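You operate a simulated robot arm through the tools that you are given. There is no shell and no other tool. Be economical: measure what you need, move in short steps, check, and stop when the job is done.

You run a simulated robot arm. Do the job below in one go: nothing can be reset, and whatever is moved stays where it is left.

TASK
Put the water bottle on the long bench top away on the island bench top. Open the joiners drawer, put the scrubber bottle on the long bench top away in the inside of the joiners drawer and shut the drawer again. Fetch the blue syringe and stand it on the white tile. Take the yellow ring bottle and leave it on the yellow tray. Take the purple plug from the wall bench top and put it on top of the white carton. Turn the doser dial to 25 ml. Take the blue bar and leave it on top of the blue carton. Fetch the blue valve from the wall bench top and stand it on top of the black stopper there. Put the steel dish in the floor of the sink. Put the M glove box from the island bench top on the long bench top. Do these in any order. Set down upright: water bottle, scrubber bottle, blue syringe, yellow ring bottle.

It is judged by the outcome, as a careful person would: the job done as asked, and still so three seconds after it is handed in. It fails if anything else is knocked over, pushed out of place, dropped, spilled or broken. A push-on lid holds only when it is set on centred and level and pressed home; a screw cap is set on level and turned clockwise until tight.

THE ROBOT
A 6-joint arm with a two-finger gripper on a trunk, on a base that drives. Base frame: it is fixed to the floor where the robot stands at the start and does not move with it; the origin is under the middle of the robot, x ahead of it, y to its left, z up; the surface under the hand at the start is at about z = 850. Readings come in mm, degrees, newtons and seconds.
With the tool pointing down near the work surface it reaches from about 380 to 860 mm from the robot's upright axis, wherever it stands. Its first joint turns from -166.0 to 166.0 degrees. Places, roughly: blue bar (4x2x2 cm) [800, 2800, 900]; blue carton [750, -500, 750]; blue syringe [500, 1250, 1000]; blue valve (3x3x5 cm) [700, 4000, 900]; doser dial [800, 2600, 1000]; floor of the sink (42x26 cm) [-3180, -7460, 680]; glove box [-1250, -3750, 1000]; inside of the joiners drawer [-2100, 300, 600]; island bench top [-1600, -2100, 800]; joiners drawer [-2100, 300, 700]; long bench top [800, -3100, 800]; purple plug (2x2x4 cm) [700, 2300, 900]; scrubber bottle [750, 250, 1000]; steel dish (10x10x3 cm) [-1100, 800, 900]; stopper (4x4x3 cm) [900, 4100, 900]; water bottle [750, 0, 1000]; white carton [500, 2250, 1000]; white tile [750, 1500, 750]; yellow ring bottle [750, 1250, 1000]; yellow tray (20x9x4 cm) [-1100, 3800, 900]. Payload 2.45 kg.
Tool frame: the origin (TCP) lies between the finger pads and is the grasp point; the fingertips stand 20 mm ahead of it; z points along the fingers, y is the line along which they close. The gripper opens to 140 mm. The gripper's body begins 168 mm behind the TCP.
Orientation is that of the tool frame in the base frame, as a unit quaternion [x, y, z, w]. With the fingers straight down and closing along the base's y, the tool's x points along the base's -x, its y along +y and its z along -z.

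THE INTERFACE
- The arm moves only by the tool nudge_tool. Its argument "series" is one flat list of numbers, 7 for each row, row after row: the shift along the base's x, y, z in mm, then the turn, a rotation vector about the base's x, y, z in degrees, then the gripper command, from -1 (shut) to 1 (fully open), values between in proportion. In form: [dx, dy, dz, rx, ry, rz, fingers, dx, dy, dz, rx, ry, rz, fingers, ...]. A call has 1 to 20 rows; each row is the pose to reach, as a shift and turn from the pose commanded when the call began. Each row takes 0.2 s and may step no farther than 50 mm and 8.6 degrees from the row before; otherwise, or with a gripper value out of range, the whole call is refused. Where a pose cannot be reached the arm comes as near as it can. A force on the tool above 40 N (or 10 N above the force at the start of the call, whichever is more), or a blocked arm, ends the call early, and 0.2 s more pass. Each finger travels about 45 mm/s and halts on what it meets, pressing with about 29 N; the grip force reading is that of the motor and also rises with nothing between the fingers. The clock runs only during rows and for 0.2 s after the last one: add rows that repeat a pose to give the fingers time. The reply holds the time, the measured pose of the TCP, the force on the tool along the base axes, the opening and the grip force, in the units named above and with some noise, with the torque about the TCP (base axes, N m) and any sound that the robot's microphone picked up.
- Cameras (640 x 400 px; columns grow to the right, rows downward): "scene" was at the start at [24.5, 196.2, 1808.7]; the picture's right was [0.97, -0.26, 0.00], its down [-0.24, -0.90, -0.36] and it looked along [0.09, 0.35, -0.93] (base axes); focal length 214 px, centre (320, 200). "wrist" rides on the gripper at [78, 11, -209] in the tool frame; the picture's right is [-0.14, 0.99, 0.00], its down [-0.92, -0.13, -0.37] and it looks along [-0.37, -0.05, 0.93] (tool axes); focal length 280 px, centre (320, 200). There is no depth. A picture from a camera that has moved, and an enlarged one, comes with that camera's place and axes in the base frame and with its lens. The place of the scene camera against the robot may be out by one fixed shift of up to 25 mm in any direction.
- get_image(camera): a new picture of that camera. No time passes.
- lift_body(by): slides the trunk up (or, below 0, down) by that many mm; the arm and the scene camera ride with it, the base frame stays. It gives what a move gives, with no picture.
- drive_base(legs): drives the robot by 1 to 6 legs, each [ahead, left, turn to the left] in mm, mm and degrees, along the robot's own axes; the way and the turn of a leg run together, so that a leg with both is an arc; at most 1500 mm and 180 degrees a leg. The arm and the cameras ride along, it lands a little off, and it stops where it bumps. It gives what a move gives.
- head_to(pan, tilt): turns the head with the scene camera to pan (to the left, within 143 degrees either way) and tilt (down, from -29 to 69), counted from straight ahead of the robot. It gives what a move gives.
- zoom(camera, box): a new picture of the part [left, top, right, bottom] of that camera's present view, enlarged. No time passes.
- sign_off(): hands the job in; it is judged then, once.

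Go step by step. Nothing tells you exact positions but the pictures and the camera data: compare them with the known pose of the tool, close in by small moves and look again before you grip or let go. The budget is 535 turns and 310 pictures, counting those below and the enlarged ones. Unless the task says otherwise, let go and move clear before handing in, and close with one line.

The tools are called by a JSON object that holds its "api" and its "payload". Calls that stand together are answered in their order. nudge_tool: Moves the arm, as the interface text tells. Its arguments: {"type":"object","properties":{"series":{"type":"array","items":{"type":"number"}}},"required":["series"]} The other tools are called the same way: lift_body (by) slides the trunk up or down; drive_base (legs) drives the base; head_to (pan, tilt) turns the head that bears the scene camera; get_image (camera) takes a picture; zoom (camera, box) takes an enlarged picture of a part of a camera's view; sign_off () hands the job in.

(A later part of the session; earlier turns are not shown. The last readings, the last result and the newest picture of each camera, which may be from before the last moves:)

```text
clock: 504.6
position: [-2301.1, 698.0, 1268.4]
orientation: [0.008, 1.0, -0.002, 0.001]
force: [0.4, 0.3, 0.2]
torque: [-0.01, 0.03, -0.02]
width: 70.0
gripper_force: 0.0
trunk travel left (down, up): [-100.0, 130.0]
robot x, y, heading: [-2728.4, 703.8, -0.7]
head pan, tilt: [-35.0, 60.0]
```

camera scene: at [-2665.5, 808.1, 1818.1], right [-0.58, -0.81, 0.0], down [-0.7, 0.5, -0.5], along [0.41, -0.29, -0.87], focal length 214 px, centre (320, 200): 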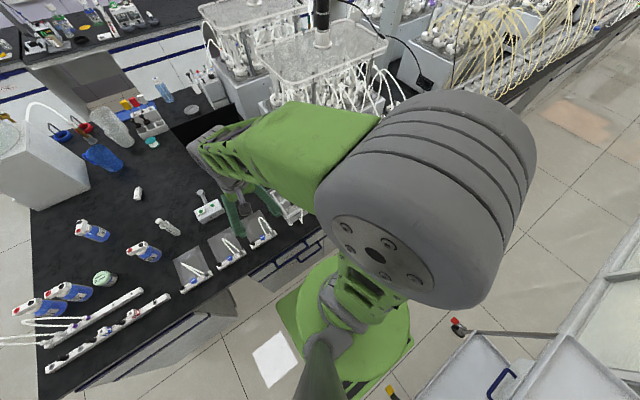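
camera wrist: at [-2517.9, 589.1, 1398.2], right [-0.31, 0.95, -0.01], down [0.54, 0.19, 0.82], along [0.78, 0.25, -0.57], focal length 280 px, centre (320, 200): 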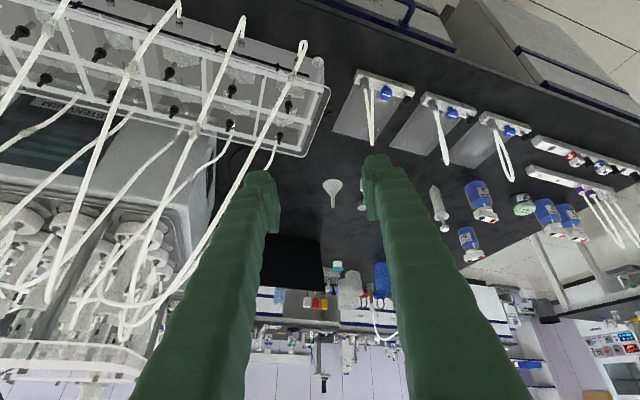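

{"api": "drive_base", "payload": {"legs": [[0, 0, -45]]}}

{"api": "nudge_tool", "payload": {"series": [0, 0, 0, 0, 0, 7.5, 0, 0, 0, 0, 0, 0, 15, 0, 0, 0, 0, 0, 0, 22.5, 0, 0, 0, -20, 0, 0, 30, 0, 0, 0, -60, 0, 0, 37.5, 0, 0, 0, -100, 0, 0, 45, 0]}}

{"api": "nudge_tool", "payload": {"series": [0, 0, -40, 0, -7.5, 0, 0, 0, 0, -80, 0, -15, 0, 0, 0, 0, -120, 0, -22.5, 0, 0, 0, 0, -160, 0, -30, 0, 0]}}

{"api": "get_image", "payload": {"camera": "wrist"}}

```text
clock: 507.1
position: [-2434.2, 393.4, 1267.1]
orientation: [0.395, 0.919, -0.003, 0.0]
force: [-1.0, -0.2, -0.6]
torque: [0.03, -0.01, 0.01]
width: 70.0
gripper_force: 0.1
trunk travel left (down, up): [-100.0, 130.0]
robot x, y, heading: [-2730.0, 704.5, -46.0]
head pan, tilt: [-35.0, 60.0]
```

```text
clock: 508.5
position: [-2435.4, 393.2, 1168.3]
orientation: [0.01, 1.0, -0.002, 0.001]
force: [-0.2, -0.7, 0.1]
torque: [0.02, 0.0, 0.01]
width: 70.1
gripper_force: 0.0
trunk travel left (down, up): [-100.0, 130.0]
robot x, y, heading: [-2733.3, 703.8, -46.1]
head pan, tilt: [-35.0, 60.0]
```

```text
clock: 509.5
position: [-2425.2, 362.3, 1006.7]
orientation: [0.017, 0.966, 0.006, 0.258]
force: [0.9, -0.4, 0.2]
torque: [0.1, 0.0, 0.08]
width: 70.3
gripper_force: 0.0
out of reach, approached as far as the arm can: row 3, 4
trunk travel left (down, up): [-100.0, 130.0]
robot x, y, heading: [-2729.5, 702.6, -46.3]
head pan, tilt: [-35.0, 60.0]
```

```text
88 pictures are left
camera wrist: at [-2596.3, 375.8, 1148.0], right [0.15, 0.98, 0.09], down [0.61, -0.16, 0.78], along [0.78, -0.06, -0.62], focal length 280 px, centre (320, 200)
```

wrist: 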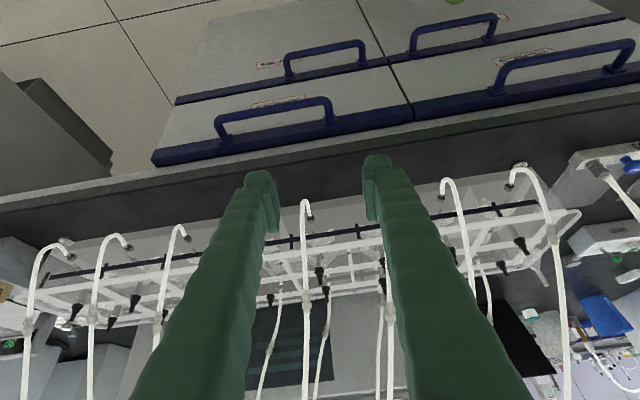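

{"api": "zoom", "payload": {"camera": "wrist", "box": [170, 0, 420, 170]}}

{"api": "zoom", "payload": {"camera": "wrist", "box": [390, 0, 640, 130]}}

```text
2.35 times, centred on (295, 85) of wrist
camera zoom: at [-2596.3, 375.8, 1148.0], right [0.15, 0.98, 0.09], down [0.61, -0.16, 0.78], along [0.78, -0.06, -0.62], focal length 660 px, centre (379, 471)
```

zoom: 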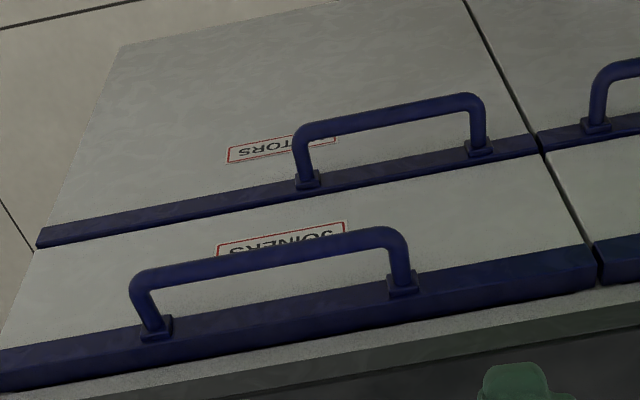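

```text
2.56 times, centred on (515, 65) of wrist
camera zoom: at [-2596.3, 375.8, 1148.0], right [0.15, 0.98, 0.09], down [0.61, -0.16, 0.78], along [0.78, -0.06, -0.62], focal length 718 px, centre (-179, 546)
```

zoom: 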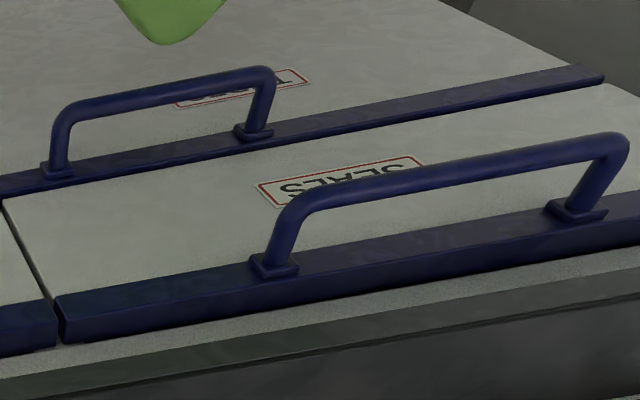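

The upper-left drawer is JOINERS; its handle bar is at about (-2346, 299, 742). I move to a pre-grasp pose, tilted 40°.

{"api": "nudge_tool", "payload": {"series": [0, -16, -40, 0, -2.5, 0, -0.3, 0, -32, -80, 0, -5, 0, -0.486, 2, -48, -120, 0, -7.5, 0, -0.486, 2, -63, -160, 0, -10, 0, -0.486, 2, -63, -173, 0, -10, 0, -0.486]}}

{"api": "get_image", "payload": {"camera": "wrist"}}

```text
clock: 510.7
position: [-2413.4, 251.6, 858.8]
orientation: [0.012, 0.941, 0.025, 0.338]
force: [0.1, -0.6, 0.4]
torque: [0.07, 0.01, 0.01]
width: 36.4
gripper_force: 0.1
out of reach, approached as far as the arm can: row 2, 3, 4, 5
trunk travel left (down, up): [-100.0, 130.0]
robot x, y, heading: [-2727.9, 706.2, -45.9]
head pan, tilt: [-35.0, 60.0]
```

```text
85 pictures are left
camera wrist: at [-2606.8, 259.0, 970.4], right [0.11, 0.98, 0.14], down [0.48, -0.18, 0.86], along [0.87, -0.03, -0.49], focal length 280 px, centre (320, 200)
```

wrist: 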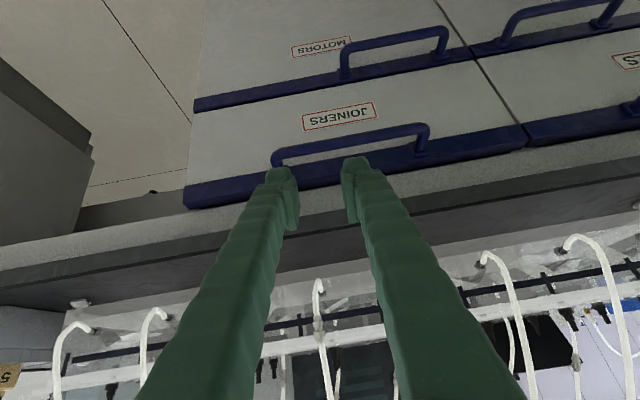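

The tool must be rolled so the fingers straddle the bar, and the base should be farther away. Reposition base, then roll about the tool axis.

{"api": "drive_base", "payload": {"legs": [[-150, 61, 0]]}}

{"api": "nudge_tool", "payload": {"series": [0, 0, 0, 5.26, 0, -6.27, -0.486, 0, 0, 0, 10.5, 0, -12.5, -0.486, 0, 0, 0, 15.8, 0, -18.8, -0.486, 0, 0, 0, 21, 0, -25.1, -0.486, 0, 0, 0, 26.3, 0, -31.3, -0.486, 0, 0, 0, 31.6, 0, -37.6, -0.486, 0, 0, 0, 36.8, 0, -43.9, -0.486, 0, 0, 0, 42.1, 0, -50.1, -0.486, 0, 0, 0, 47.4, 0, -56.4, -0.486, 0, 0, 0, 52.6, 0, -62.7, -0.486, 0, 0, 0, 57.9, 0, -68.9, -0.486]}}

{"api": "get_image", "payload": {"camera": "wrist"}}

```text
clock: 512.1
position: [-2474.7, 401.9, 860.5]
orientation: [0.013, 0.941, 0.024, 0.336]
force: [1.2, 0.3, -1.1]
torque: [-0.04, 0.0, -0.01]
width: 36.0
gripper_force: 0.1
trunk travel left (down, up): [-100.0, 130.0]
robot x, y, heading: [-2790.2, 853.9, -46.0]
head pan, tilt: [-35.0, 60.0]
```

```text
clock: 514.5
position: [-2473.3, 401.2, 859.0]
orientation: [0.673, 0.646, 0.263, 0.245]
force: [-0.1, -0.6, -0.3]
torque: [-0.01, 0.03, -0.04]
width: 36.0
gripper_force: 0.0
trunk travel left (down, up): [-100.0, 130.0]
robot x, y, heading: [-2788.4, 853.1, -46.2]
head pan, tilt: [-35.0, 60.0]
```

```text
84 pictures are left
camera wrist: at [-2604.1, 477.4, 1023.8], right [0.73, -0.18, 0.66], down [-0.37, -0.92, 0.15], along [0.58, -0.35, -0.74], focal length 280 px, centre (320, 200)
```

wrist: 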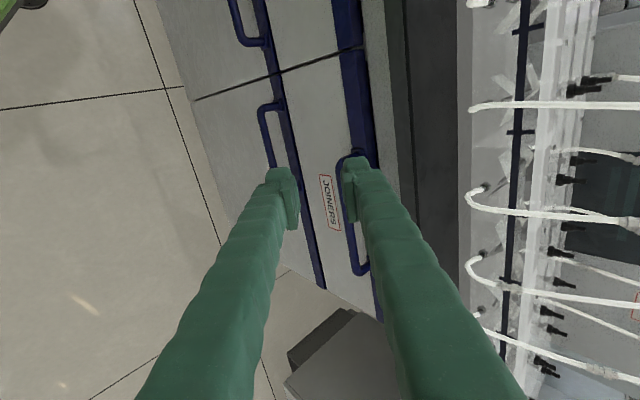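

{"api": "nudge_tool", "payload": {"series": [5, -40, -5, 0, 0, 0, -0.486, 20, -80, -15, 0, 0, 0, -0.486, 40, -103, -28, 0, 0, 0, -0.486, 57, -103, -36, 0, 0, 0, -0.486]}}

{"api": "get_image", "payload": {"camera": "wrist"}}

```text
clock: 515.5
position: [-2417.1, 298.0, 823.3]
orientation: [0.672, 0.647, 0.263, 0.245]
force: [0.0, -1.0, -0.8]
torque: [-0.02, 0.03, 0.02]
width: 36.1
gripper_force: 0.1
trunk travel left (down, up): [-100.0, 130.0]
robot x, y, heading: [-2790.9, 852.8, -46.1]
head pan, tilt: [-35.0, 60.0]
```

```text
83 pictures are left
camera wrist: at [-2546.4, 373.9, 987.3], right [0.73, -0.18, 0.66], down [-0.36, -0.92, 0.15], along [0.58, -0.35, -0.74], focal length 280 px, centre (320, 200)
```

wrist: 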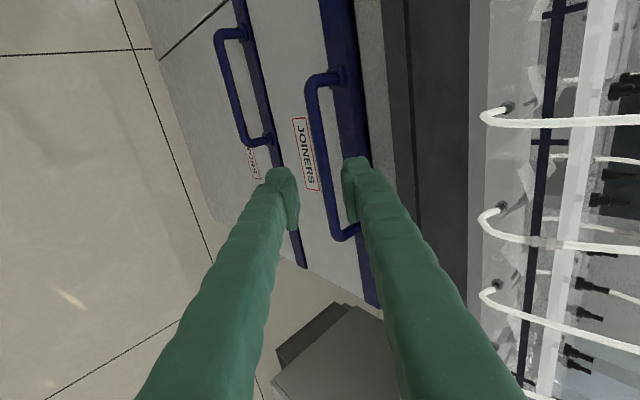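

{"api": "nudge_tool", "payload": {"series": [25, 0, -28, 0, 0, 0, -0.486, 48, 0, -54, 0, 0, 0, -0.486, 64, 0, -72, 0, 0, 0, -0.486, 70, 0, -79, 0, 0, 0, -0.486]}}

{"api": "get_image", "payload": {"camera": "wrist"}}

```text
clock: 516.5
position: [-2346.4, 297.7, 742.8]
orientation: [0.672, 0.648, 0.263, 0.245]
force: [0.5, -0.6, -1.0]
torque: [0.02, -0.04, 0.0]
width: 35.8
gripper_force: 0.1
trunk travel left (down, up): [-100.0, 130.0]
robot x, y, heading: [-2788.8, 850.3, -46.4]
head pan, tilt: [-35.0, 60.0]
```

```text
82 pictures are left
camera wrist: at [-2476.9, 373.5, 907.8], right [0.73, -0.18, 0.66], down [-0.36, -0.92, 0.15], along [0.58, -0.35, -0.74], focal length 280 px, centre (320, 200)
```

wrist: 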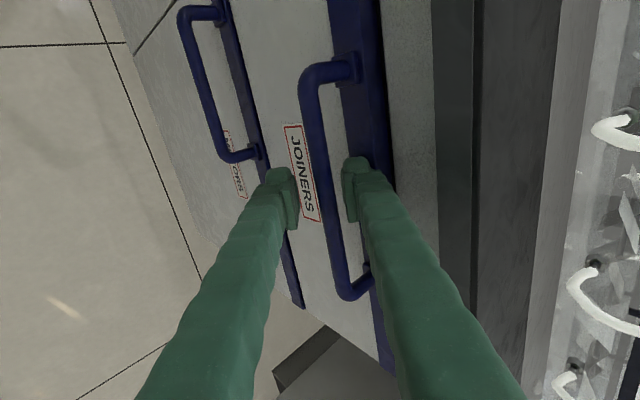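

Bar is between the fingers. Grip and pull the drawer toward -x.

{"api": "nudge_tool", "payload": {"series": [0, 0, 0, 0, 0, 0, -1, 0, 0, 0, 0, 0, 0, -1, 0, 0, 0, 0, 0, 0, -1]}}

{"api": "nudge_tool", "payload": {"series": [-15, 0, 0, 0, 0, 0, -1, -35, 0, 0, 0, 0, 0, -1, -55, 0, 0, 0, 0, 0, -1, -75, 0, 0, 0, 0, 0, -1]}}

{"api": "get_image", "payload": {"camera": "wrist"}}

```text
clock: 517.3
position: [-2346.8, 297.3, 746.4]
orientation: [0.671, 0.648, 0.263, 0.246]
force: [1.7, -1.6, 13.4]
torque: [-0.81, 0.12, 0.93]
width: 9.3
gripper_force: 33.5
trunk travel left (down, up): [-100.0, 130.0]
robot x, y, heading: [-2795.4, 852.0, -46.3]
head pan, tilt: [-35.0, 60.0]
```

```text
clock: 518.3
position: [-2423.4, 297.2, 745.0]
orientation: [0.672, 0.647, 0.263, 0.246]
force: [-2.1, -10.9, 23.3]
torque: [-0.71, 0.2, 1.21]
width: 8.9
gripper_force: 36.5
trunk travel left (down, up): [-100.0, 130.0]
robot x, y, heading: [-2791.1, 854.0, -46.4]
head pan, tilt: [-35.0, 60.0]
```

```text
81 pictures are left
camera wrist: at [-2553.6, 373.8, 909.2], right [0.73, -0.18, 0.66], down [-0.37, -0.92, 0.16], along [0.58, -0.36, -0.73], focal length 280 px, centre (320, 200)
```

wrist: 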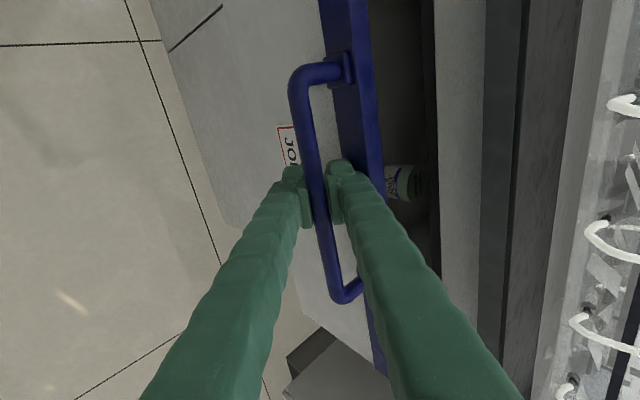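

{"api": "nudge_tool", "payload": {"series": [-20, -1, 2, 0, 0, 0, -1, -45, -1, 2, 0, 0, 0, -1, -70, -1, 2, 0, 0, 0, -1, -95, -1, 2, 0, 0, 0, -1, -120, -1, 2, 0, 0, 0, -1, -145, -1, 2, 0, 0, 0, -1, -170, -1, 2, 0, 0, 0, -1]}}

{"api": "get_image", "payload": {"camera": "wrist"}}

```text
clock: 519.9
position: [-2593.9, 297.2, 744.6]
orientation: [0.672, 0.647, 0.263, 0.245]
force: [-0.7, -15.5, -2.2]
torque: [-0.96, -0.14, 0.98]
width: 9.1
gripper_force: 37.0
trunk travel left (down, up): [-100.0, 130.0]
robot x, y, heading: [-2788.2, 854.4, -46.2]
head pan, tilt: [-35.0, 60.0]
```

```text
80 pictures are left
camera wrist: at [-2723.3, 373.2, 909.7], right [0.73, -0.18, 0.66], down [-0.36, -0.92, 0.15], along [0.58, -0.35, -0.74], focal length 280 px, centre (320, 200)
```

wrist: 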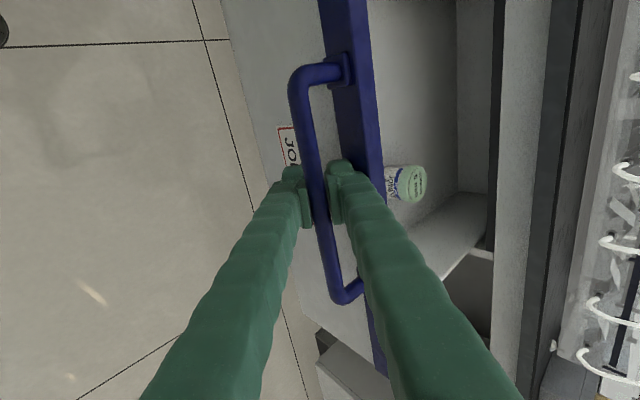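

Drawer is open ~25 cm with a jar inside near the front. Release the handle, retreat, and go back to fetch the scrubber bottle.

{"api": "nudge_tool", "payload": {"series": [0, 0, 0, 0, 0, 0, -0.486, 0, 0, 0, 0, 0, 0, -0.4, -25, 0, 28, 0, 0, 0, -0.4, -52, 0, 58, 0, 0, 0, -0.4, -80, 0, 88, 0, 0, 0, -0.4]}}

{"api": "get_image", "payload": {"camera": "wrist"}}

```text
clock: 521.1
position: [-2673.7, 298.4, 834.7]
orientation: [0.672, 0.647, 0.263, 0.245]
force: [0.1, 0.2, -0.4]
torque: [-0.01, -0.01, 0.0]
width: 41.9
gripper_force: 0.1
trunk travel left (down, up): [-100.0, 130.0]
robot x, y, heading: [-2789.8, 853.3, -46.3]
head pan, tilt: [-35.0, 60.0]
```

```text
79 pictures are left
camera wrist: at [-2803.3, 374.1, 998.9], right [0.73, -0.18, 0.66], down [-0.36, -0.92, 0.15], along [0.58, -0.35, -0.74], focal length 280 px, centre (320, 200)
```

wrist: 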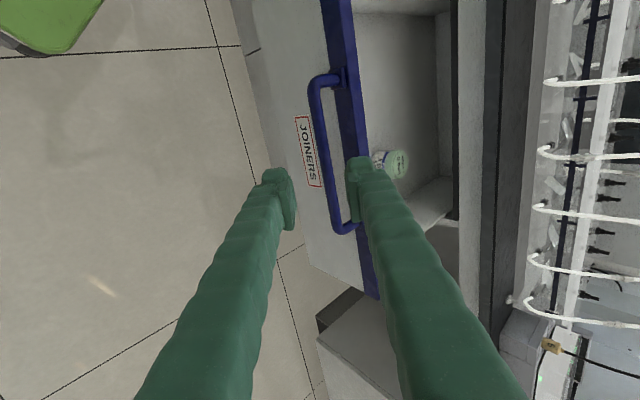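

{"api": "nudge_tool", "payload": {"series": [0, 0, 40, 0, 7.5, 0, 0, 10, 0, 85, 0, 15, 0, 0.2, 20, 10, 130, 0, 22.5, 0, 0.4, 40, 20, 175, 0, 30, 0, 0.4, 60, 40, 215, 0, 37.5, 0, 0.4, 80, 60, 255, 0, 42, 0, 0.4, 100, 80, 290, 0, 42, 0, 0.4, 120, 110, 320, 0, 42, 0, 0.4, 140, 140, 350, 0, 42, 0, 0.4, 155, 180, 360, 0, 42, 0, 0.4, 170, 215, 370, 0, 42, 0, 0.4, 183, 245, 370, 0, 42, 0, 0.4]}}

{"api": "get_image", "payload": {"camera": "wrist"}}

```text
refused: row 4 steps farther than a row can; nothing moved
```

```text
78 pictures are left
camera wrist: at [-2803.3, 374.1, 998.9], right [0.73, -0.18, 0.66], down [-0.36, -0.92, 0.15], along [0.58, -0.35, -0.74], focal length 280 px, centre (320, 200)
```

wrist: 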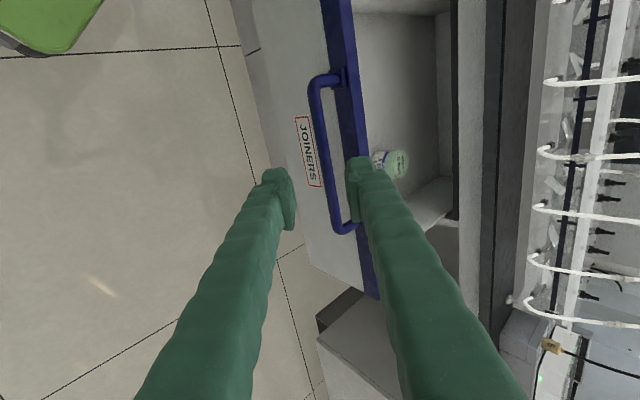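

{"api": "nudge_tool", "payload": {"series": [0, 0, 40, 0, 7.5, 0, 0, 10, 0, 80, 0, 15, 0, 0.2, 20, 5, 120, 0, 22.5, 0, 0.4, 35, 10, 160, 0, 30, 0, 0.4, 50, 20, 200, 0, 37.5, 0, 0.4, 65, 35, 240, 0, 42, 0, 0.4, 80, 55, 280, 0, 42, 0, 0.4, 95, 80, 315, 0, 42, 0, 0.4, 110, 110, 345, 0, 42, 0, 0.4, 125, 145, 365, 0, 42, 0, 0.4, 145, 185, 370, 0, 42, 0, 0.4, 165, 225, 370, 0, 42, 0, 0.4, 180, 245, 370, 0, 42, 0, 0.4]}}

```text
clock: 523.9
position: [-2492.1, 543.3, 1203.3]
orientation: [0.721, 0.693, 0.003, -0.003]
force: [0.5, 1.0, -1.0]
torque: [-0.05, 0.0, 0.03]
width: 97.9
gripper_force: 0.1
trunk travel left (down, up): [-100.0, 130.0]
robot x, y, heading: [-2789.2, 851.9, -46.5]
head pan, tilt: [-35.0, 60.0]
```

{"api": "drive_base", "payload": {"legs": [[0, 0, 46], [120, 400, 0]]}}

{"api": "nudge_tool", "payload": {"series": [30, 0, 0, 0, 0, 7.7, 0.5, 60, 0, 0, 0, 0, 15.4, 0.5, 90, 0, 0, 0, 0, 23, 0.5, 120, 0, 0, 0, 0, 30.7, 0.5, 150, 0, 0, 0, 0, 38.4, 0.5, 180, 0, 0, 0, 0, 46, 0.5, 215, 0, 0, 0, 0, 46, 0.5]}}

{"api": "get_image", "payload": {"camera": "wrist"}}

```text
clock: 530.0
position: [-2238.3, 1251.6, 1203.9]
orientation: [0.394, 0.919, 0.002, -0.004]
force: [-0.6, 0.6, 1.3]
torque: [0.0, 0.04, -0.02]
width: 98.1
gripper_force: 0.0
trunk travel left (down, up): [-100.0, 130.0]
robot x, y, heading: [-2670.5, 1251.2, -0.2]
head pan, tilt: [-35.0, 60.0]
```

```text
clock: 531.6
position: [-2020.8, 1250.8, 1203.2]
orientation: [0.002, 1.0, 0.001, -0.006]
force: [0.8, -0.6, 0.0]
torque: [0.01, 0.04, 0.01]
width: 105.2
gripper_force: 0.1
trunk travel left (down, up): [-100.0, 130.0]
robot x, y, heading: [-2668.6, 1249.2, 0.3]
head pan, tilt: [-35.0, 60.0]
```

```text
77 pictures are left
camera wrist: at [-2096.1, 1262.1, 1412.6], right [0.14, 0.99, 0.0], down [0.92, -0.13, 0.36], along [0.35, -0.05, -0.93], focal length 280 px, centre (320, 200)
```

wrist: 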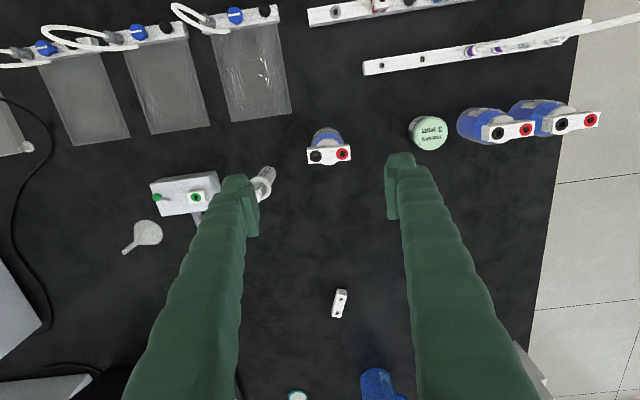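

{"api": "nudge_tool", "payload": {"series": [6, 7, -45, 0, -0.7, 0, 0.5, 12, 14, -90, 0, -0.7, 0, 0.5, 12, 14, -138, 0, -0.7, 0, 0.5, 12, 14, -186, 0, -0.7, 0, 0.5, 12, 14, -234, 0, -0.7, 0, 0.5, 12, 14, -282, 0, -0.7, 0, 0.5, 12, 14, -318, 0, -0.7, 0, 0.5, 12, 14, -322, 0, -0.7, 0, 0.2, 12, 14, -322, 0, -0.7, 0, -0.3, 12, 14, -322, 0, -0.7, 0, -1, 12, 14, -322, 0, -0.7, 0, -1]}}

{"api": "get_image", "payload": {"camera": "wrist"}}

```text
clock: 534.0
position: [-2010.5, 1265.3, 882.5]
orientation: [0.003, 1.0, 0.002, 0.001]
force: [0.2, -1.9, 3.8]
torque: [0.16, -0.02, -0.08]
width: 75.4
gripper_force: 28.7
trunk travel left (down, up): [-100.0, 130.0]
robot x, y, heading: [-2667.7, 1250.6, -0.4]
head pan, tilt: [-35.0, 60.0]
```

```text
76 pictures are left
camera wrist: at [-2089.0, 1276.1, 1091.1], right [0.14, 0.99, 0.0], down [0.92, -0.14, 0.37], along [0.37, -0.05, -0.93], focal length 280 px, centre (320, 200)
```

wrist: 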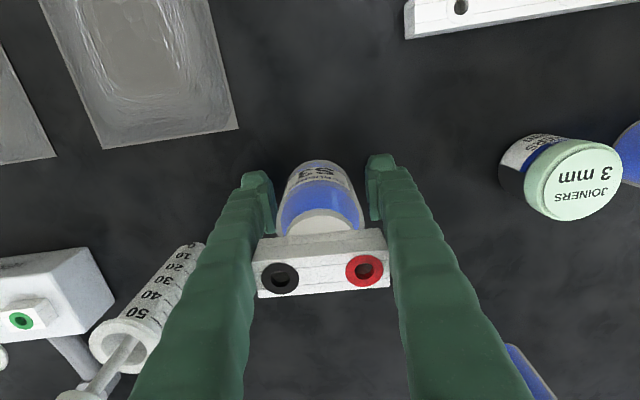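

The fingers hit the wide cap rather than the body. Rotate the tool 90° and grip the body across its thin side.

{"api": "nudge_tool", "payload": {"series": [0, 0, 0, 0, 0, 0, 0.2, 0, 0, 0, 0, 0, 0, 0.5, 0, 0, 45, 0, 0, 0, 0.5, 0, 0, 90, 0, 0, 0, 0.5, 0, 0, 135, 0, 0, 0, 0.5, 0, 0, 160, 0, 0, -8.2, 0.5, 0, 0, 160, 0, 0, -16.4, 0.5, 0, 0, 160, 0, 0, -24.6, 0.5, 0, 0, 160, 0, 0, -32.8, 0.5, 0, 0, 160, 0, 0, -41, 0.5, 0, 0, 160, 0, 0, -49.2, 0.5, 0, 0, 160, 0, 0, -57.4, 0.5, 0, 0, 160, 0, 0, -65.6, 0.5, 0, 0, 160, 0, 0, -73.8, 0.5, 0, 0, 160, 0, 0, -82, 0.5, 0, 0, 160, 0, 0, -90, 0.5]}}

{"api": "get_image", "payload": {"camera": "wrist"}}

```text
clock: 537.4
position: [-2010.5, 1265.3, 1041.2]
orientation: [0.71, 0.704, 0.001, 0.002]
force: [-0.1, 0.1, 0.0]
torque: [0.0, 0.0, 0.06]
width: 105.2
gripper_force: 0.1
trunk travel left (down, up): [-100.0, 130.0]
robot x, y, heading: [-2666.2, 1253.0, -0.2]
head pan, tilt: [-35.0, 60.0]
```

```text
75 pictures are left
camera wrist: at [-1999.8, 1344.1, 1250.4], right [0.99, -0.15, 0.0], down [-0.14, -0.92, 0.37], along [-0.05, -0.37, -0.93], focal length 280 px, centre (320, 200)
```

wrist: 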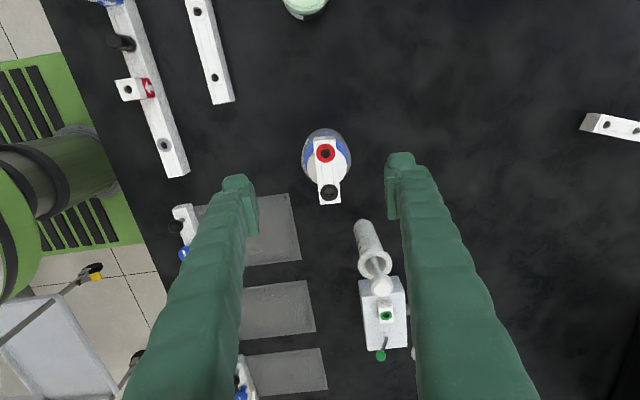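

{"api": "nudge_tool", "payload": {"series": [8, -1, -40, 0, 0, 0, 0.3, 8, -1, -88, 0, 0, 0, 0.3, 8, -1, -130, 0, 0, 0, 0.3, 8, -1, -154, 0, 0, 0, 0.3, 8, -1, -154, 0, 0, 0, -0.1, 8, -1, -154, 0, 0, 0, -1, 8, -1, -154, 0, 0, 0, -1, 8, -1, -154, 0, 0, 0, -1]}}

{"api": "nudge_tool", "payload": {"series": [0, 0, 15, 0, 0, 0, -1, 0, 0, 40, 0, 0, 0, -1, 0, 0, 85, 0, 0, 0, -1, 0, 0, 130, 0, 0, 0, -1, 0, 0, 178, 0, 0, 0, -1, 0, 0, 226, 0, 0, 0, -1, 0, 0, 274, 0, 0, 0, -1, 0, 0, 312, 0, 0, 0, -1]}}

{"api": "get_image", "payload": {"camera": "wrist"}}

```text
clock: 539.2
position: [-2003.7, 1264.9, 888.3]
orientation: [0.709, 0.705, 0.0, 0.0]
force: [-1.0, -0.8, 0.4]
torque: [0.0, -0.05, -0.03]
width: 60.7
gripper_force: 28.9
trunk travel left (down, up): [-100.0, 130.0]
robot x, y, heading: [-2667.9, 1254.0, -0.0]
head pan, tilt: [-35.0, 60.0]
```

```text
clock: 541.0
position: [-2002.2, 1264.7, 1201.7]
orientation: [0.709, 0.705, 0.0, 0.001]
force: [0.4, 0.3, -3.8]
torque: [0.02, -0.05, -0.03]
width: 61.0
gripper_force: 28.4
trunk travel left (down, up): [-100.0, 130.0]
robot x, y, heading: [-2670.7, 1250.9, 0.0]
head pan, tilt: [-35.0, 60.0]
```

```text
74 pictures are left
camera wrist: at [-1992.2, 1343.6, 1409.9], right [0.99, -0.14, 0.0], down [-0.13, -0.92, 0.37], along [-0.05, -0.37, -0.93], focal length 280 px, centre (320, 200)
```

wrist: 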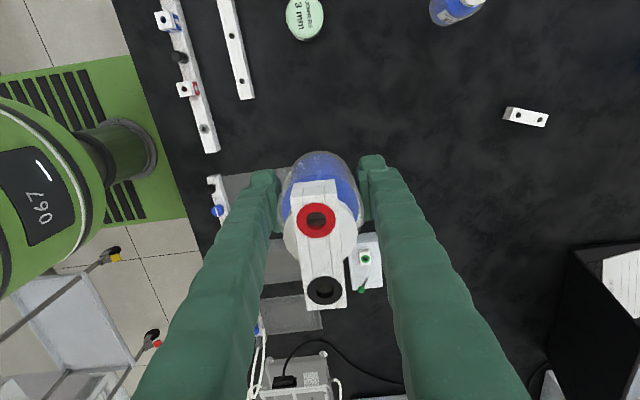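

{"api": "nudge_tool", "payload": {"series": [-47, 0, 0, 0, 0, 0, -1, -94, 0, 0, 0, 0, 0, -1, -141, 0, 0, 0, 0, 0, -1, -188, -5, 0, 0, 0, 0, -1, -235, -10, 0, 0, 0, 0, -1]}}

{"api": "drive_base", "payload": {"legs": [[-120, -400, 0], [0, 0, -46]]}}

{"api": "get_image", "payload": {"camera": "wrist"}}

```text
clock: 542.2
position: [-2240.5, 1254.8, 1201.8]
orientation: [0.709, 0.705, 0.001, 0.001]
force: [-0.8, 0.7, -4.0]
torque: [-0.03, -0.04, -0.06]
width: 60.9
gripper_force: 28.7
trunk travel left (down, up): [-100.0, 130.0]
robot x, y, heading: [-2670.0, 1251.2, -0.3]
head pan, tilt: [-35.0, 60.0]
```

```text
clock: 548.4
position: [-2484.5, 547.2, 1200.7]
orientation: [0.927, 0.375, 0.001, 0.001]
force: [0.6, -0.7, -5.1]
torque: [0.04, -0.05, 0.0]
width: 60.8
gripper_force: 29.0
trunk travel left (down, up): [-100.0, 130.0]
robot x, y, heading: [-2784.4, 854.3, -45.7]
head pan, tilt: [-35.0, 60.0]
```

```text
73 pictures are left
camera wrist: at [-2421.0, 595.2, 1409.1], right [0.59, -0.81, 0.0], down [-0.75, -0.55, 0.37], along [-0.3, -0.22, -0.93], focal length 280 px, centre (320, 200)
```

wrist: 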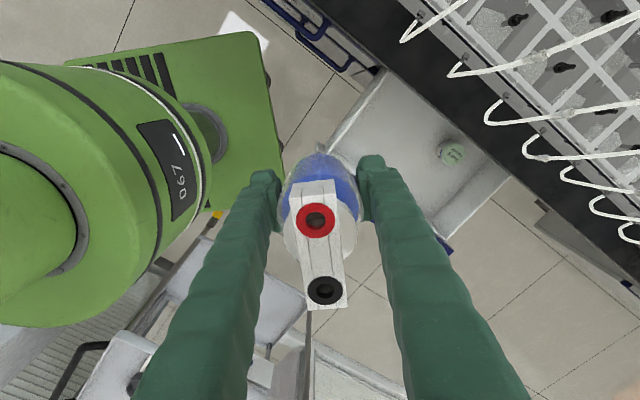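

{"api": "nudge_tool", "payload": {"series": [4, -36, 0, 0, 0, 7.7, -1, 8, -72, 0, 0, 0, 15.4, -1, 12, -108, 0, 0, 0, 23, -1, 16, -144, 0, 0, 0, 30.7, -1, 20, -180, 0, 0, 0, 38.4, -1, 24, -217, 0, 0, 0, 46, -1, 24, -217, -48, 0, 0, 46, -1, 24, -217, -96, 0, 0, 46, -1, 24, -217, -144, 0, 0, 46, -1, 24, -217, -192, 0, 0, 46, -1, 24, -217, -240, 0, 0, 46, -1]}}

{"api": "get_image", "payload": {"camera": "wrist"}}

{"api": "head_to", "payload": {"pan": 0, "tilt": 65}}

{"api": "get_image", "payload": {"camera": "scene"}}

```text
clock: 550.8
position: [-2460.1, 330.7, 959.3]
orientation: [0.707, 0.707, 0.001, 0.0]
force: [0.4, 0.2, -4.4]
torque: [0.03, -0.02, -0.01]
width: 60.5
gripper_force: 29.1
trunk travel left (down, up): [-100.0, 130.0]
robot x, y, heading: [-2786.9, 855.9, -46.0]
head pan, tilt: [-35.0, 60.0]
```

```text
72 pictures are left
camera wrist: at [-2449.3, 409.6, 1167.6], right [0.99, -0.14, 0.0], down [-0.13, -0.92, 0.37], along [-0.05, -0.37, -0.93], focal length 280 px, centre (320, 200)
```

wrist: 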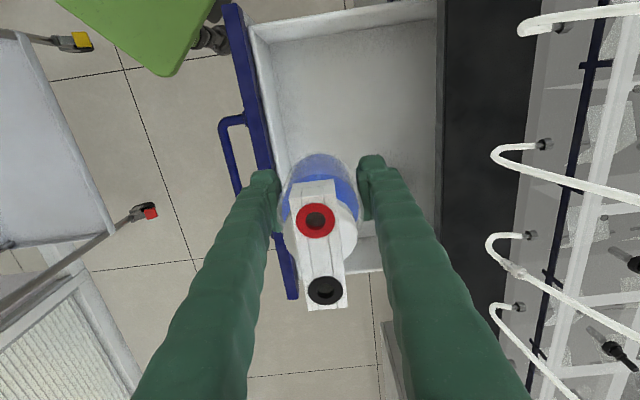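

```text
clock: 551.8
position: [-2461.8, 331.1, 960.1]
orientation: [0.707, 0.707, 0.001, 0.001]
force: [0.2, 0.5, -5.6]
torque: [0.0, -0.04, -0.01]
width: 61.0
gripper_force: 29.3
trunk travel left (down, up): [-100.0, 130.0]
robot x, y, heading: [-2790.5, 856.2, -45.8]
head pan, tilt: [0.0, 65.0]
```

```text
71 pictures are left
camera scene: at [-2638.9, 902.5, 1812.5], right [-0.72, -0.7, 0.0], down [-0.63, 0.65, -0.42], along [0.29, -0.3, -0.91], focal length 214 px, centre (320, 200)
```

scene: 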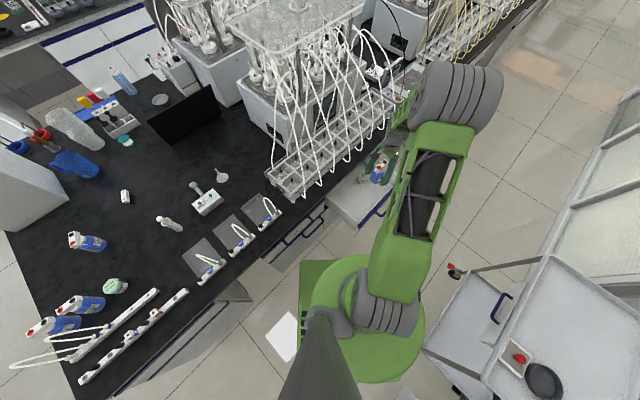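

{"api": "nudge_tool", "payload": {"series": [0, 0, -48, 0, 0, 0, -1, 0, 0, -96, 0, 0, 0, -1, 0, 0, -144, 0, 0, 0, -1, 0, 0, -192, 0, 0, 0, -1, 0, 0, -230, 0, 0, 0, -1]}}

{"api": "nudge_tool", "payload": {"series": [0, 0, -6, 0, 0, 0, -1, 0, 0, -12, 0, 0, 0, -1, 0, 0, -18, 0, 0, 0, -1, 0, 0, -24, 0, 0, 0, -1, 0, 0, -30, 0, 0, 0, -1, 0, 0, -36, 0, 0, 0, -1]}}

{"api": "get_image", "payload": {"camera": "wrist"}}

```text
clock: 553.0
position: [-2459.4, 330.6, 728.5]
orientation: [0.707, 0.707, 0.0, 0.002]
force: [-0.3, -0.5, -5.3]
torque: [0.06, -0.01, 0.03]
width: 60.6
gripper_force: 29.1
trunk travel left (down, up): [-100.0, 130.0]
robot x, y, heading: [-2787.1, 852.0, -45.7]
head pan, tilt: [0.0, 65.0]
```

```text
clock: 554.4
position: [-2461.0, 331.5, 693.8]
orientation: [0.707, 0.707, 0.001, 0.002]
force: [0.3, -0.6, -5.3]
torque: [0.04, -0.03, 0.01]
width: 60.8
gripper_force: 29.1
trunk travel left (down, up): [-100.0, 130.0]
robot x, y, heading: [-2786.5, 853.9, -45.8]
head pan, tilt: [0.0, 65.0]
```

```text
70 pictures are left
camera wrist: at [-2450.1, 409.3, 902.9], right [0.99, -0.14, 0.0], down [-0.13, -0.92, 0.37], along [-0.05, -0.37, -0.93], focal length 280 px, centre (320, 200)
```

wrist: 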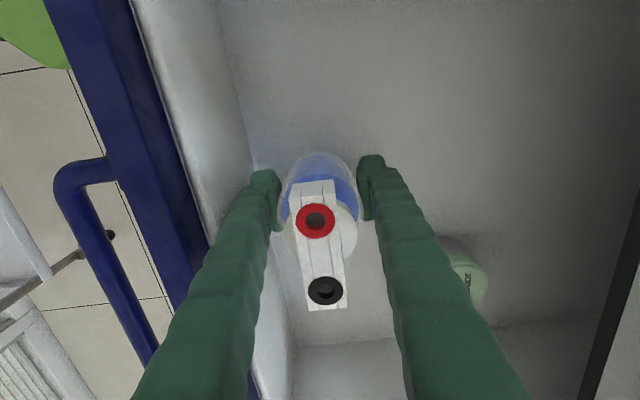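

{"api": "nudge_tool", "payload": {"series": [0, 0, -5, 0, 0, 0, -1, 0, 0, -10, 0, 0, 0, -1, 0, 0, -15, 0, 0, 0, -1, 0, 0, -20, 0, 0, 0, -1, 0, 0, -25, 0, 0, 0, -1, 0, 0, -30, 0, 0, 0, -1]}}

```text
clock: 555.8
position: [-2459.4, 330.9, 666.8]
orientation: [0.707, 0.707, 0.001, 0.003]
force: [0.0, 3.4, 23.4]
torque: [-0.13, 0.02, -0.09]
width: 61.1
gripper_force: 28.7
trunk travel left (down, up): [-100.0, 130.0]
robot x, y, heading: [-2788.7, 856.1, -45.7]
head pan, tilt: [0.0, 65.0]
```

{"api": "nudge_tool", "payload": {"series": [0, 0, 2, 0, 0, 0, -1, 0, 0, 2.5, 0, 0, 0, -0.1, 0, 0, 2.5, 0, 0, 0, 0.2, 0, 0, 2.5, 0, 0, 0, 0.2, 0, 0, 30, 0, 0, 0, 0.2, 0, 0, 75, 0, 0, 0, 0.2, 0, 0, 120, 0, 0, 0, 0.2, 0, 0, 168, 0, 0, 0, 0.2, 0, 0, 216, 0, 0, 0, 0.2, 0, 0, 264, 0, 0, 0, 0.2]}}

{"api": "get_image", "payload": {"camera": "wrist"}}

```text
clock: 558.0
position: [-2461.1, 332.7, 930.9]
orientation: [0.706, 0.708, 0.001, 0.002]
force: [-0.3, -0.1, 0.2]
torque: [0.01, -0.03, 0.0]
width: 83.9
gripper_force: 0.0
trunk travel left (down, up): [-100.0, 130.0]
robot x, y, heading: [-2789.3, 853.7, -45.7]
head pan, tilt: [0.0, 65.0]
```

```text
69 pictures are left
camera wrist: at [-2450.3, 410.8, 1138.5], right [0.99, -0.14, 0.0], down [-0.13, -0.92, 0.37], along [-0.05, -0.37, -0.93], focal length 280 px, centre (320, 200)
```

wrist: 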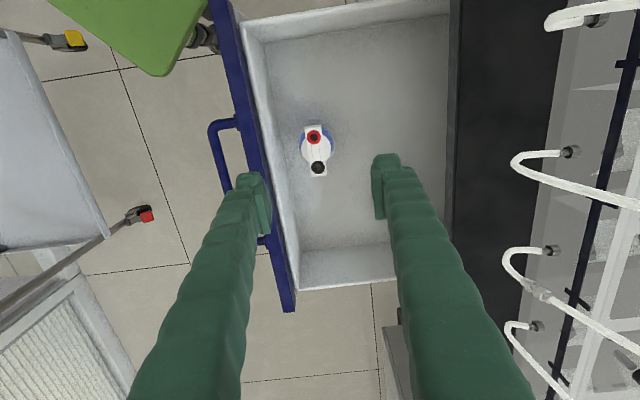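

The scrubber bottle stands in the drawer. Now close it by pushing the handle bar with closed fingers.

{"api": "nudge_tool", "payload": {"series": [-30, 0, 30, 0, 0, 8.2, 0, -60, -5, 60, 0, 0, 16.4, -0.5, -95, -10, 80, 0, 0, 24.6, -1, -130, -15, 80, 0, 0, 32.8, -1, -165, -20, 80, 0, 0, 41, -1, -190, -25, 80, 0, 0, 49.2, -1, -199, -33, 80, 0, 0, 57.4, -1, -199, -33, 80, 0, 0, 65.6, -1, -199, -33, 80, 0, 0, 73.8, -1, -199, -33, 80, 0, 0, 82, -1, -199, -33, 80, 0, 0, 90, -1]}}

{"api": "nudge_tool", "payload": {"series": [0, 0, -45, 0, -5, 0, -1, 0, 0, -90, 0, -10, 0, -1, 0, 0, -135, 0, -15, 0, -1, 0, 0, -180, 0, -15, 0, -1, 0, 0, -225, 0, -15, 0, -1, 0, 0, -262, 0, -15, 0, -1]}}

{"api": "get_image", "payload": {"camera": "wrist"}}

```text
clock: 560.4
position: [-2660.2, 298.0, 1009.0]
orientation: [-0.001, 1.0, 0.001, 0.0]
force: [0.0, -0.1, 0.6]
torque: [0.0, -0.01, 0.01]
width: 0.1
gripper_force: 29.0
trunk travel left (down, up): [-100.0, 130.0]
robot x, y, heading: [-2789.9, 857.7, -45.7]
head pan, tilt: [0.0, 65.0]
```

```text
clock: 561.8
position: [-2661.1, 298.3, 745.7]
orientation: [0.001, 0.991, 0.002, 0.132]
force: [0.2, 0.5, 0.1]
torque: [0.03, 0.04, 0.01]
width: 0.0
gripper_force: 29.4
trunk travel left (down, up): [-100.0, 130.0]
robot x, y, heading: [-2792.8, 854.4, -45.8]
head pan, tilt: [0.0, 65.0]
```

```text
68 pictures are left
camera wrist: at [-2790.1, 308.9, 927.0], right [0.13, 0.99, 0.04], down [0.79, -0.13, 0.59], along [0.59, -0.05, -0.8], focal length 280 px, centre (320, 200)
```

wrist: 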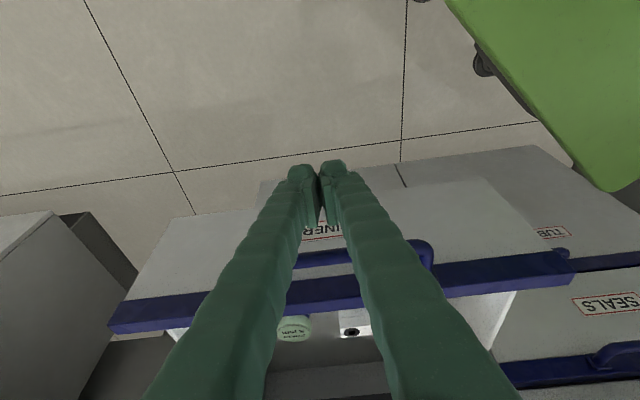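

{"api": "nudge_tool", "payload": {"series": [20, 0, 0, 0, 0, 0, -1, 38, 0, 0, 0, 0, 0, -1, 46, 0, 0, 0, 0, 0, -1, 56, 0, 0, 0, 0, 0, -1, 68, 0, 0, 0, 0, 0, -1, 82, 0, 0, 0, 0, 0, -1, 96, 0, 0, 0, 0, 0, -1, 110, 0, 0, 0, 0, 0, -1, 124, 0, 0, 0, 0, 0, -1, 138, 0, 0, 0, 0, 0, -1, 152, 0, 0, 0, 0, 0, -1, 166, 0, 0, 0, 0, 0, -1, 180, 0, 0, 0, 0, 0, -1, 194, 0, 0, 0, 0, 0, -1, 208, 0, 0, 0, 0, 0, -1]}}

{"api": "get_image", "payload": {"camera": "wrist"}}

```text
clock: 565.0
position: [-2452.4, 297.6, 746.2]
orientation: [0.0, 0.991, 0.001, 0.131]
force: [-0.2, -0.7, 0.1]
torque: [-0.02, 0.0, 0.02]
width: 0.3
gripper_force: 29.4
trunk travel left (down, up): [-100.0, 130.0]
robot x, y, heading: [-2789.4, 851.7, -45.7]
head pan, tilt: [0.0, 65.0]
```

```text
67 pictures are left
camera wrist: at [-2580.8, 308.8, 927.6], right [0.13, 0.99, 0.04], down [0.79, -0.13, 0.59], along [0.59, -0.05, -0.8], focal length 280 px, centre (320, 200)
```

wrist: 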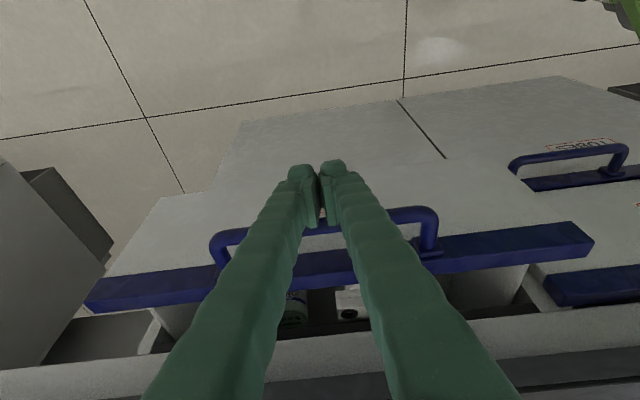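

{"api": "nudge_tool", "payload": {"series": [14, 0, 0, 0, 0, 0, -1, 28, 0, 0, 0, 0, 0, -1, 42, 0, 0, 0, 0, 0, -1, 56, 0, 0, 0, 0, 0, -1, 66, 0, 0, 0, 0, 0, -1, 74, 0, 0, 0, 0, 0, -1, 80, 0, 0, 0, 0, 0, -1, 84, 0, 0, 0, 0, 0, -1]}}

{"api": "get_image", "payload": {"camera": "wrist"}}

```text
clock: 566.8
position: [-2373.1, 298.2, 746.5]
orientation: [0.002, 0.991, 0.002, 0.131]
force: [-24.8, 0.6, 2.4]
torque: [0.04, -0.22, 0.02]
width: 6.0
gripper_force: 29.5
trunk travel left (down, up): [-100.0, 130.0]
robot x, y, heading: [-2789.0, 852.7, -46.2]
head pan, tilt: [0.0, 65.0]
```

```text
66 pictures are left
camera wrist: at [-2500.9, 309.1, 927.5], right [0.13, 0.99, 0.04], down [0.79, -0.13, 0.59], along [0.59, -0.05, -0.8], focal length 280 px, centre (320, 200)
```

wrist: 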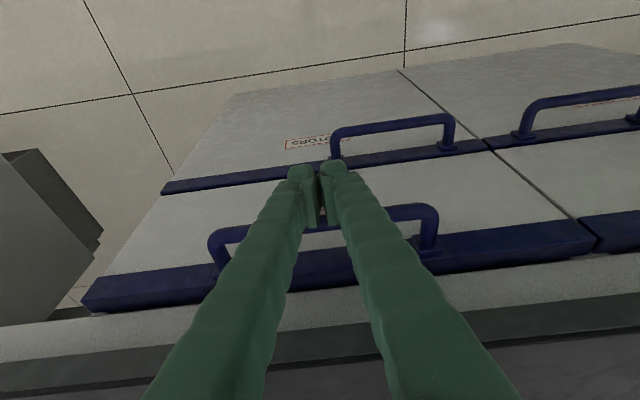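

{"api": "nudge_tool", "payload": {"series": [1.5, 0, 0, 0, 0, 0, -1, 1.5, 0, 0, 0, 0, 0, -1]}}

{"api": "nudge_tool", "payload": {"series": [-20, 0, 5, 0, 0, 0, -1, -50, 0, 10, 0, 0, 0, -1, -80, 0, 30, 0, 0, 0, -1]}}

{"api": "zoom", "payload": {"camera": "wrist", "box": [400, 100, 640, 260]}}

```text
clock: 567.4
position: [-2371.5, 298.1, 744.6]
orientation: [0.002, 0.992, 0.002, 0.129]
force: [-5.7, -1.7, -4.5]
torque: [-0.04, -0.02, 0.03]
width: 0.1
gripper_force: 29.3
trunk travel left (down, up): [-100.0, 130.0]
robot x, y, heading: [-2791.2, 852.2, -45.7]
head pan, tilt: [0.0, 65.0]
stopped in row 2: the force on the tool passed its limit at 41 N (the readings are from after the stop); the commanded pose is now the measured one
```

```text
clock: 568.2
position: [-2451.4, 297.5, 775.2]
orientation: [0.001, 0.992, 0.003, 0.13]
force: [0.8, -0.4, -1.0]
torque: [0.0, -0.01, 0.0]
width: 0.0
gripper_force: 29.3
trunk travel left (down, up): [-100.0, 130.0]
robot x, y, heading: [-2785.6, 853.6, -45.8]
head pan, tilt: [0.0, 65.0]
```

```text
2.50 times, centred on (520, 180) of wrist
camera zoom: at [-2579.9, 308.8, 957.0], right [0.14, 0.99, 0.04], down [0.79, -0.13, 0.59], along [0.59, -0.05, -0.8], focal length 701 px, centre (-180, 250)
```

zoom: 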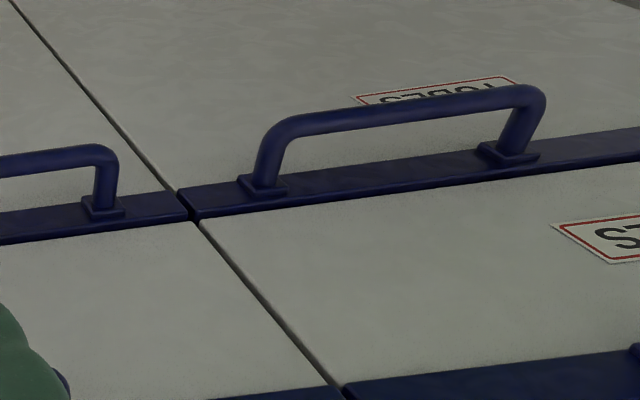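

Drawer closed flush. Next the glove box: retract arm, then drive around to the east aisle.

{"api": "nudge_tool", "payload": {"series": [0, 0, 45, 0, 5, 0, -0.5, -5, 0, 90, 0, 10, 0, 0, -10, 20, 130, 0, 15, 0, 0.3, -15, 45, 170, 0, 15, 0, 0.3, -20, 70, 210, 0, 15, 0, 0.3, -25, 100, 245, 0, 15, 0, 0.3, -28, 130, 280, 0, 15, 0, 0.3, -30, 160, 315, 0, 15, 0, 0.3, -32, 190, 350, 0, 15, 0, 0.3, -34, 220, 385, 0, 15, 0, 0.3, -36, 248, 415, 0, 15, 0, 0.3]}}

{"api": "drive_base", "payload": {"legs": [[0, 0, 136], [1330, 0, 0], [0, -1500, 0], [0, -1000, 0]]}}

```text
clock: 570.6
position: [-2487.1, 549.0, 1191.1]
orientation: [0.001, 1.0, 0.002, -0.001]
force: [-0.3, 0.3, 0.0]
torque: [-0.04, -0.04, 0.0]
width: 91.3
gripper_force: 0.0
trunk travel left (down, up): [-100.0, 130.0]
robot x, y, heading: [-2788.9, 858.9, -45.8]
head pan, tilt: [0.0, 65.0]
```

```text
clock: 604.6
position: [-331.9, 2675.7, 1190.4]
orientation: [0.931, -0.364, 0.0, 0.002]
force: [-0.1, 0.1, 0.3]
torque: [0.01, -0.01, -0.01]
width: 90.9
gripper_force: 0.1
trunk travel left (down, up): [-100.0, 130.0]
robot x, y, heading: [-312.2, 2246.2, 91.2]
head pan, tilt: [0.0, 65.0]
```

{"api": "drive_base", "payload": {"legs": [[0, 0, -181], [1500, 100, 0], [1500, 0, 0], [1500, 0, 0], [1300, 0, 0]]}}

{"api": "head_to", "payload": {"pan": -70, "tilt": 40}}

{"api": "get_image", "payload": {"camera": "scene"}}

{"api": "head_to", "payload": {"pan": 70, "tilt": 40}}

{"api": "get_image", "payload": {"camera": "scene"}}

```text
refused: -181 is not a number from -180 to 180
```

```text
clock: 606.0
position: [-332.3, 2674.7, 1190.1]
orientation: [0.931, -0.365, 0.0, 0.002]
force: [0.0, 0.3, -0.6]
torque: [-0.02, 0.02, 0.0]
width: 90.9
gripper_force: 0.0
trunk travel left (down, up): [-100.0, 130.0]
robot x, y, heading: [-319.9, 2244.3, 91.8]
head pan, tilt: [-70.0, 40.0]
```

```text
64 pictures are left
camera scene: at [-377.2, 2285.0, 1844.8], right [0.37, -0.93, 0.0], down [-0.6, -0.24, -0.77], along [0.71, 0.28, -0.64], focal length 214 px, centre (320, 200)
```

scene: 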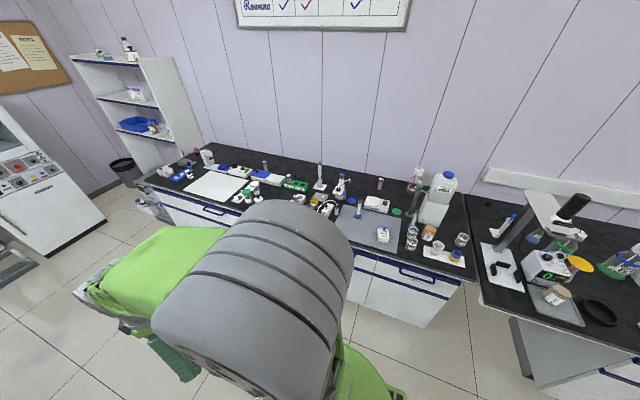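

```text
clock: 608.2
position: [-331.6, 2676.8, 1190.6]
orientation: [0.931, -0.364, 0.001, 0.002]
force: [0.4, 0.2, -0.2]
torque: [0.02, 0.01, 0.0]
width: 91.0
gripper_force: 0.1
trunk travel left (down, up): [-100.0, 130.0]
robot x, y, heading: [-317.2, 2246.4, 91.6]
head pan, tilt: [70.0, 40.0]
```

```text
63 pictures are left
camera scene: at [-536.9, 2280.7, 1844.8], right [0.32, 0.95, 0.0], down [0.61, -0.2, -0.77], along [-0.73, 0.24, -0.64], focal length 214 px, centre (320, 200)
```

scene: 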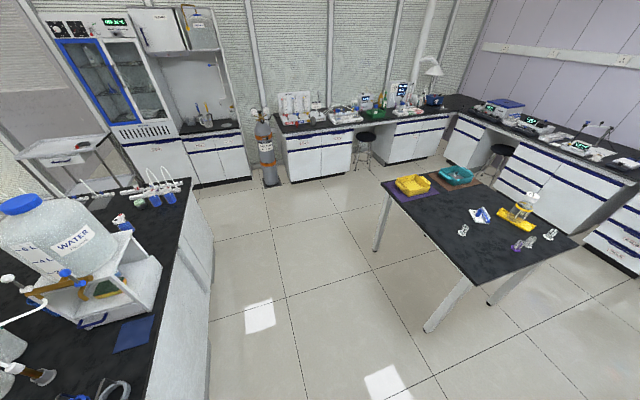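

{"api": "drive_base", "payload": {"legs": [[0, 0, -180], [1500, 110, -1.5], [1500, 0, 0], [1500, 0, 0], [1300, 0, 0]]}}

{"api": "head_to", "payload": {"pan": -80, "tilt": 45}}

{"api": "get_image", "payload": {"camera": "scene"}}

```text
refused: leg 2 is longer than a leg can be; nothing moved
```

```text
clock: 610.6
position: [-331.5, 2675.9, 1191.0]
orientation: [0.931, -0.365, 0.0, 0.002]
force: [-0.2, 0.0, -0.9]
torque: [0.0, -0.01, -0.03]
width: 90.9
gripper_force: 0.0
trunk travel left (down, up): [-100.0, 130.0]
robot x, y, heading: [-316.1, 2243.1, 91.2]
head pan, tilt: [-80.0, 45.0]
```

```text
62 pictures are left
camera scene: at [-376.6, 2270.0, 1837.5], right [0.2, -0.98, 0.0], down [-0.69, -0.14, -0.71], along [0.69, 0.14, -0.71], focal length 214 px, centre (320, 200)
```

scene: 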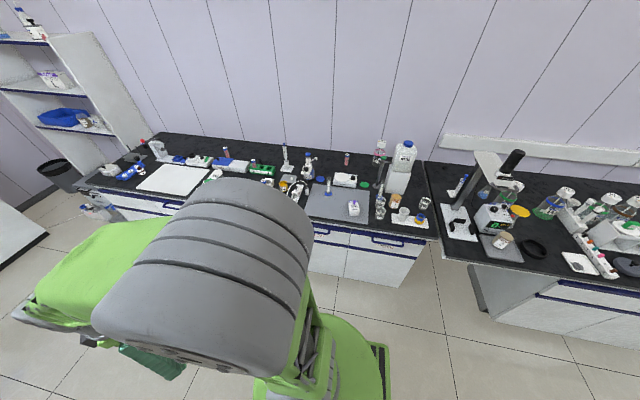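

I'll correct the leg lengths (and not chain pictures until the drive succeeds).

{"api": "drive_base", "payload": {"legs": [[0, 0, -180], [1450, 110, -1.5], [1500, 0, 0], [1500, 0, 0], [1350, 0, 0]]}}

```text
clock: 645.5
position: [-47.0, -3983.9, 1188.8]
orientation: [0.361, 0.933, 0.002, 0.0]
force: [-0.5, 0.4, 0.7]
torque: [0.04, -0.04, 0.0]
width: 91.1
gripper_force: 0.0
trunk travel left (down, up): [-100.0, 130.0]
robot x, y, heading: [-68.3, -3551.5, -88.0]
head pan, tilt: [-80.0, 45.0]
```

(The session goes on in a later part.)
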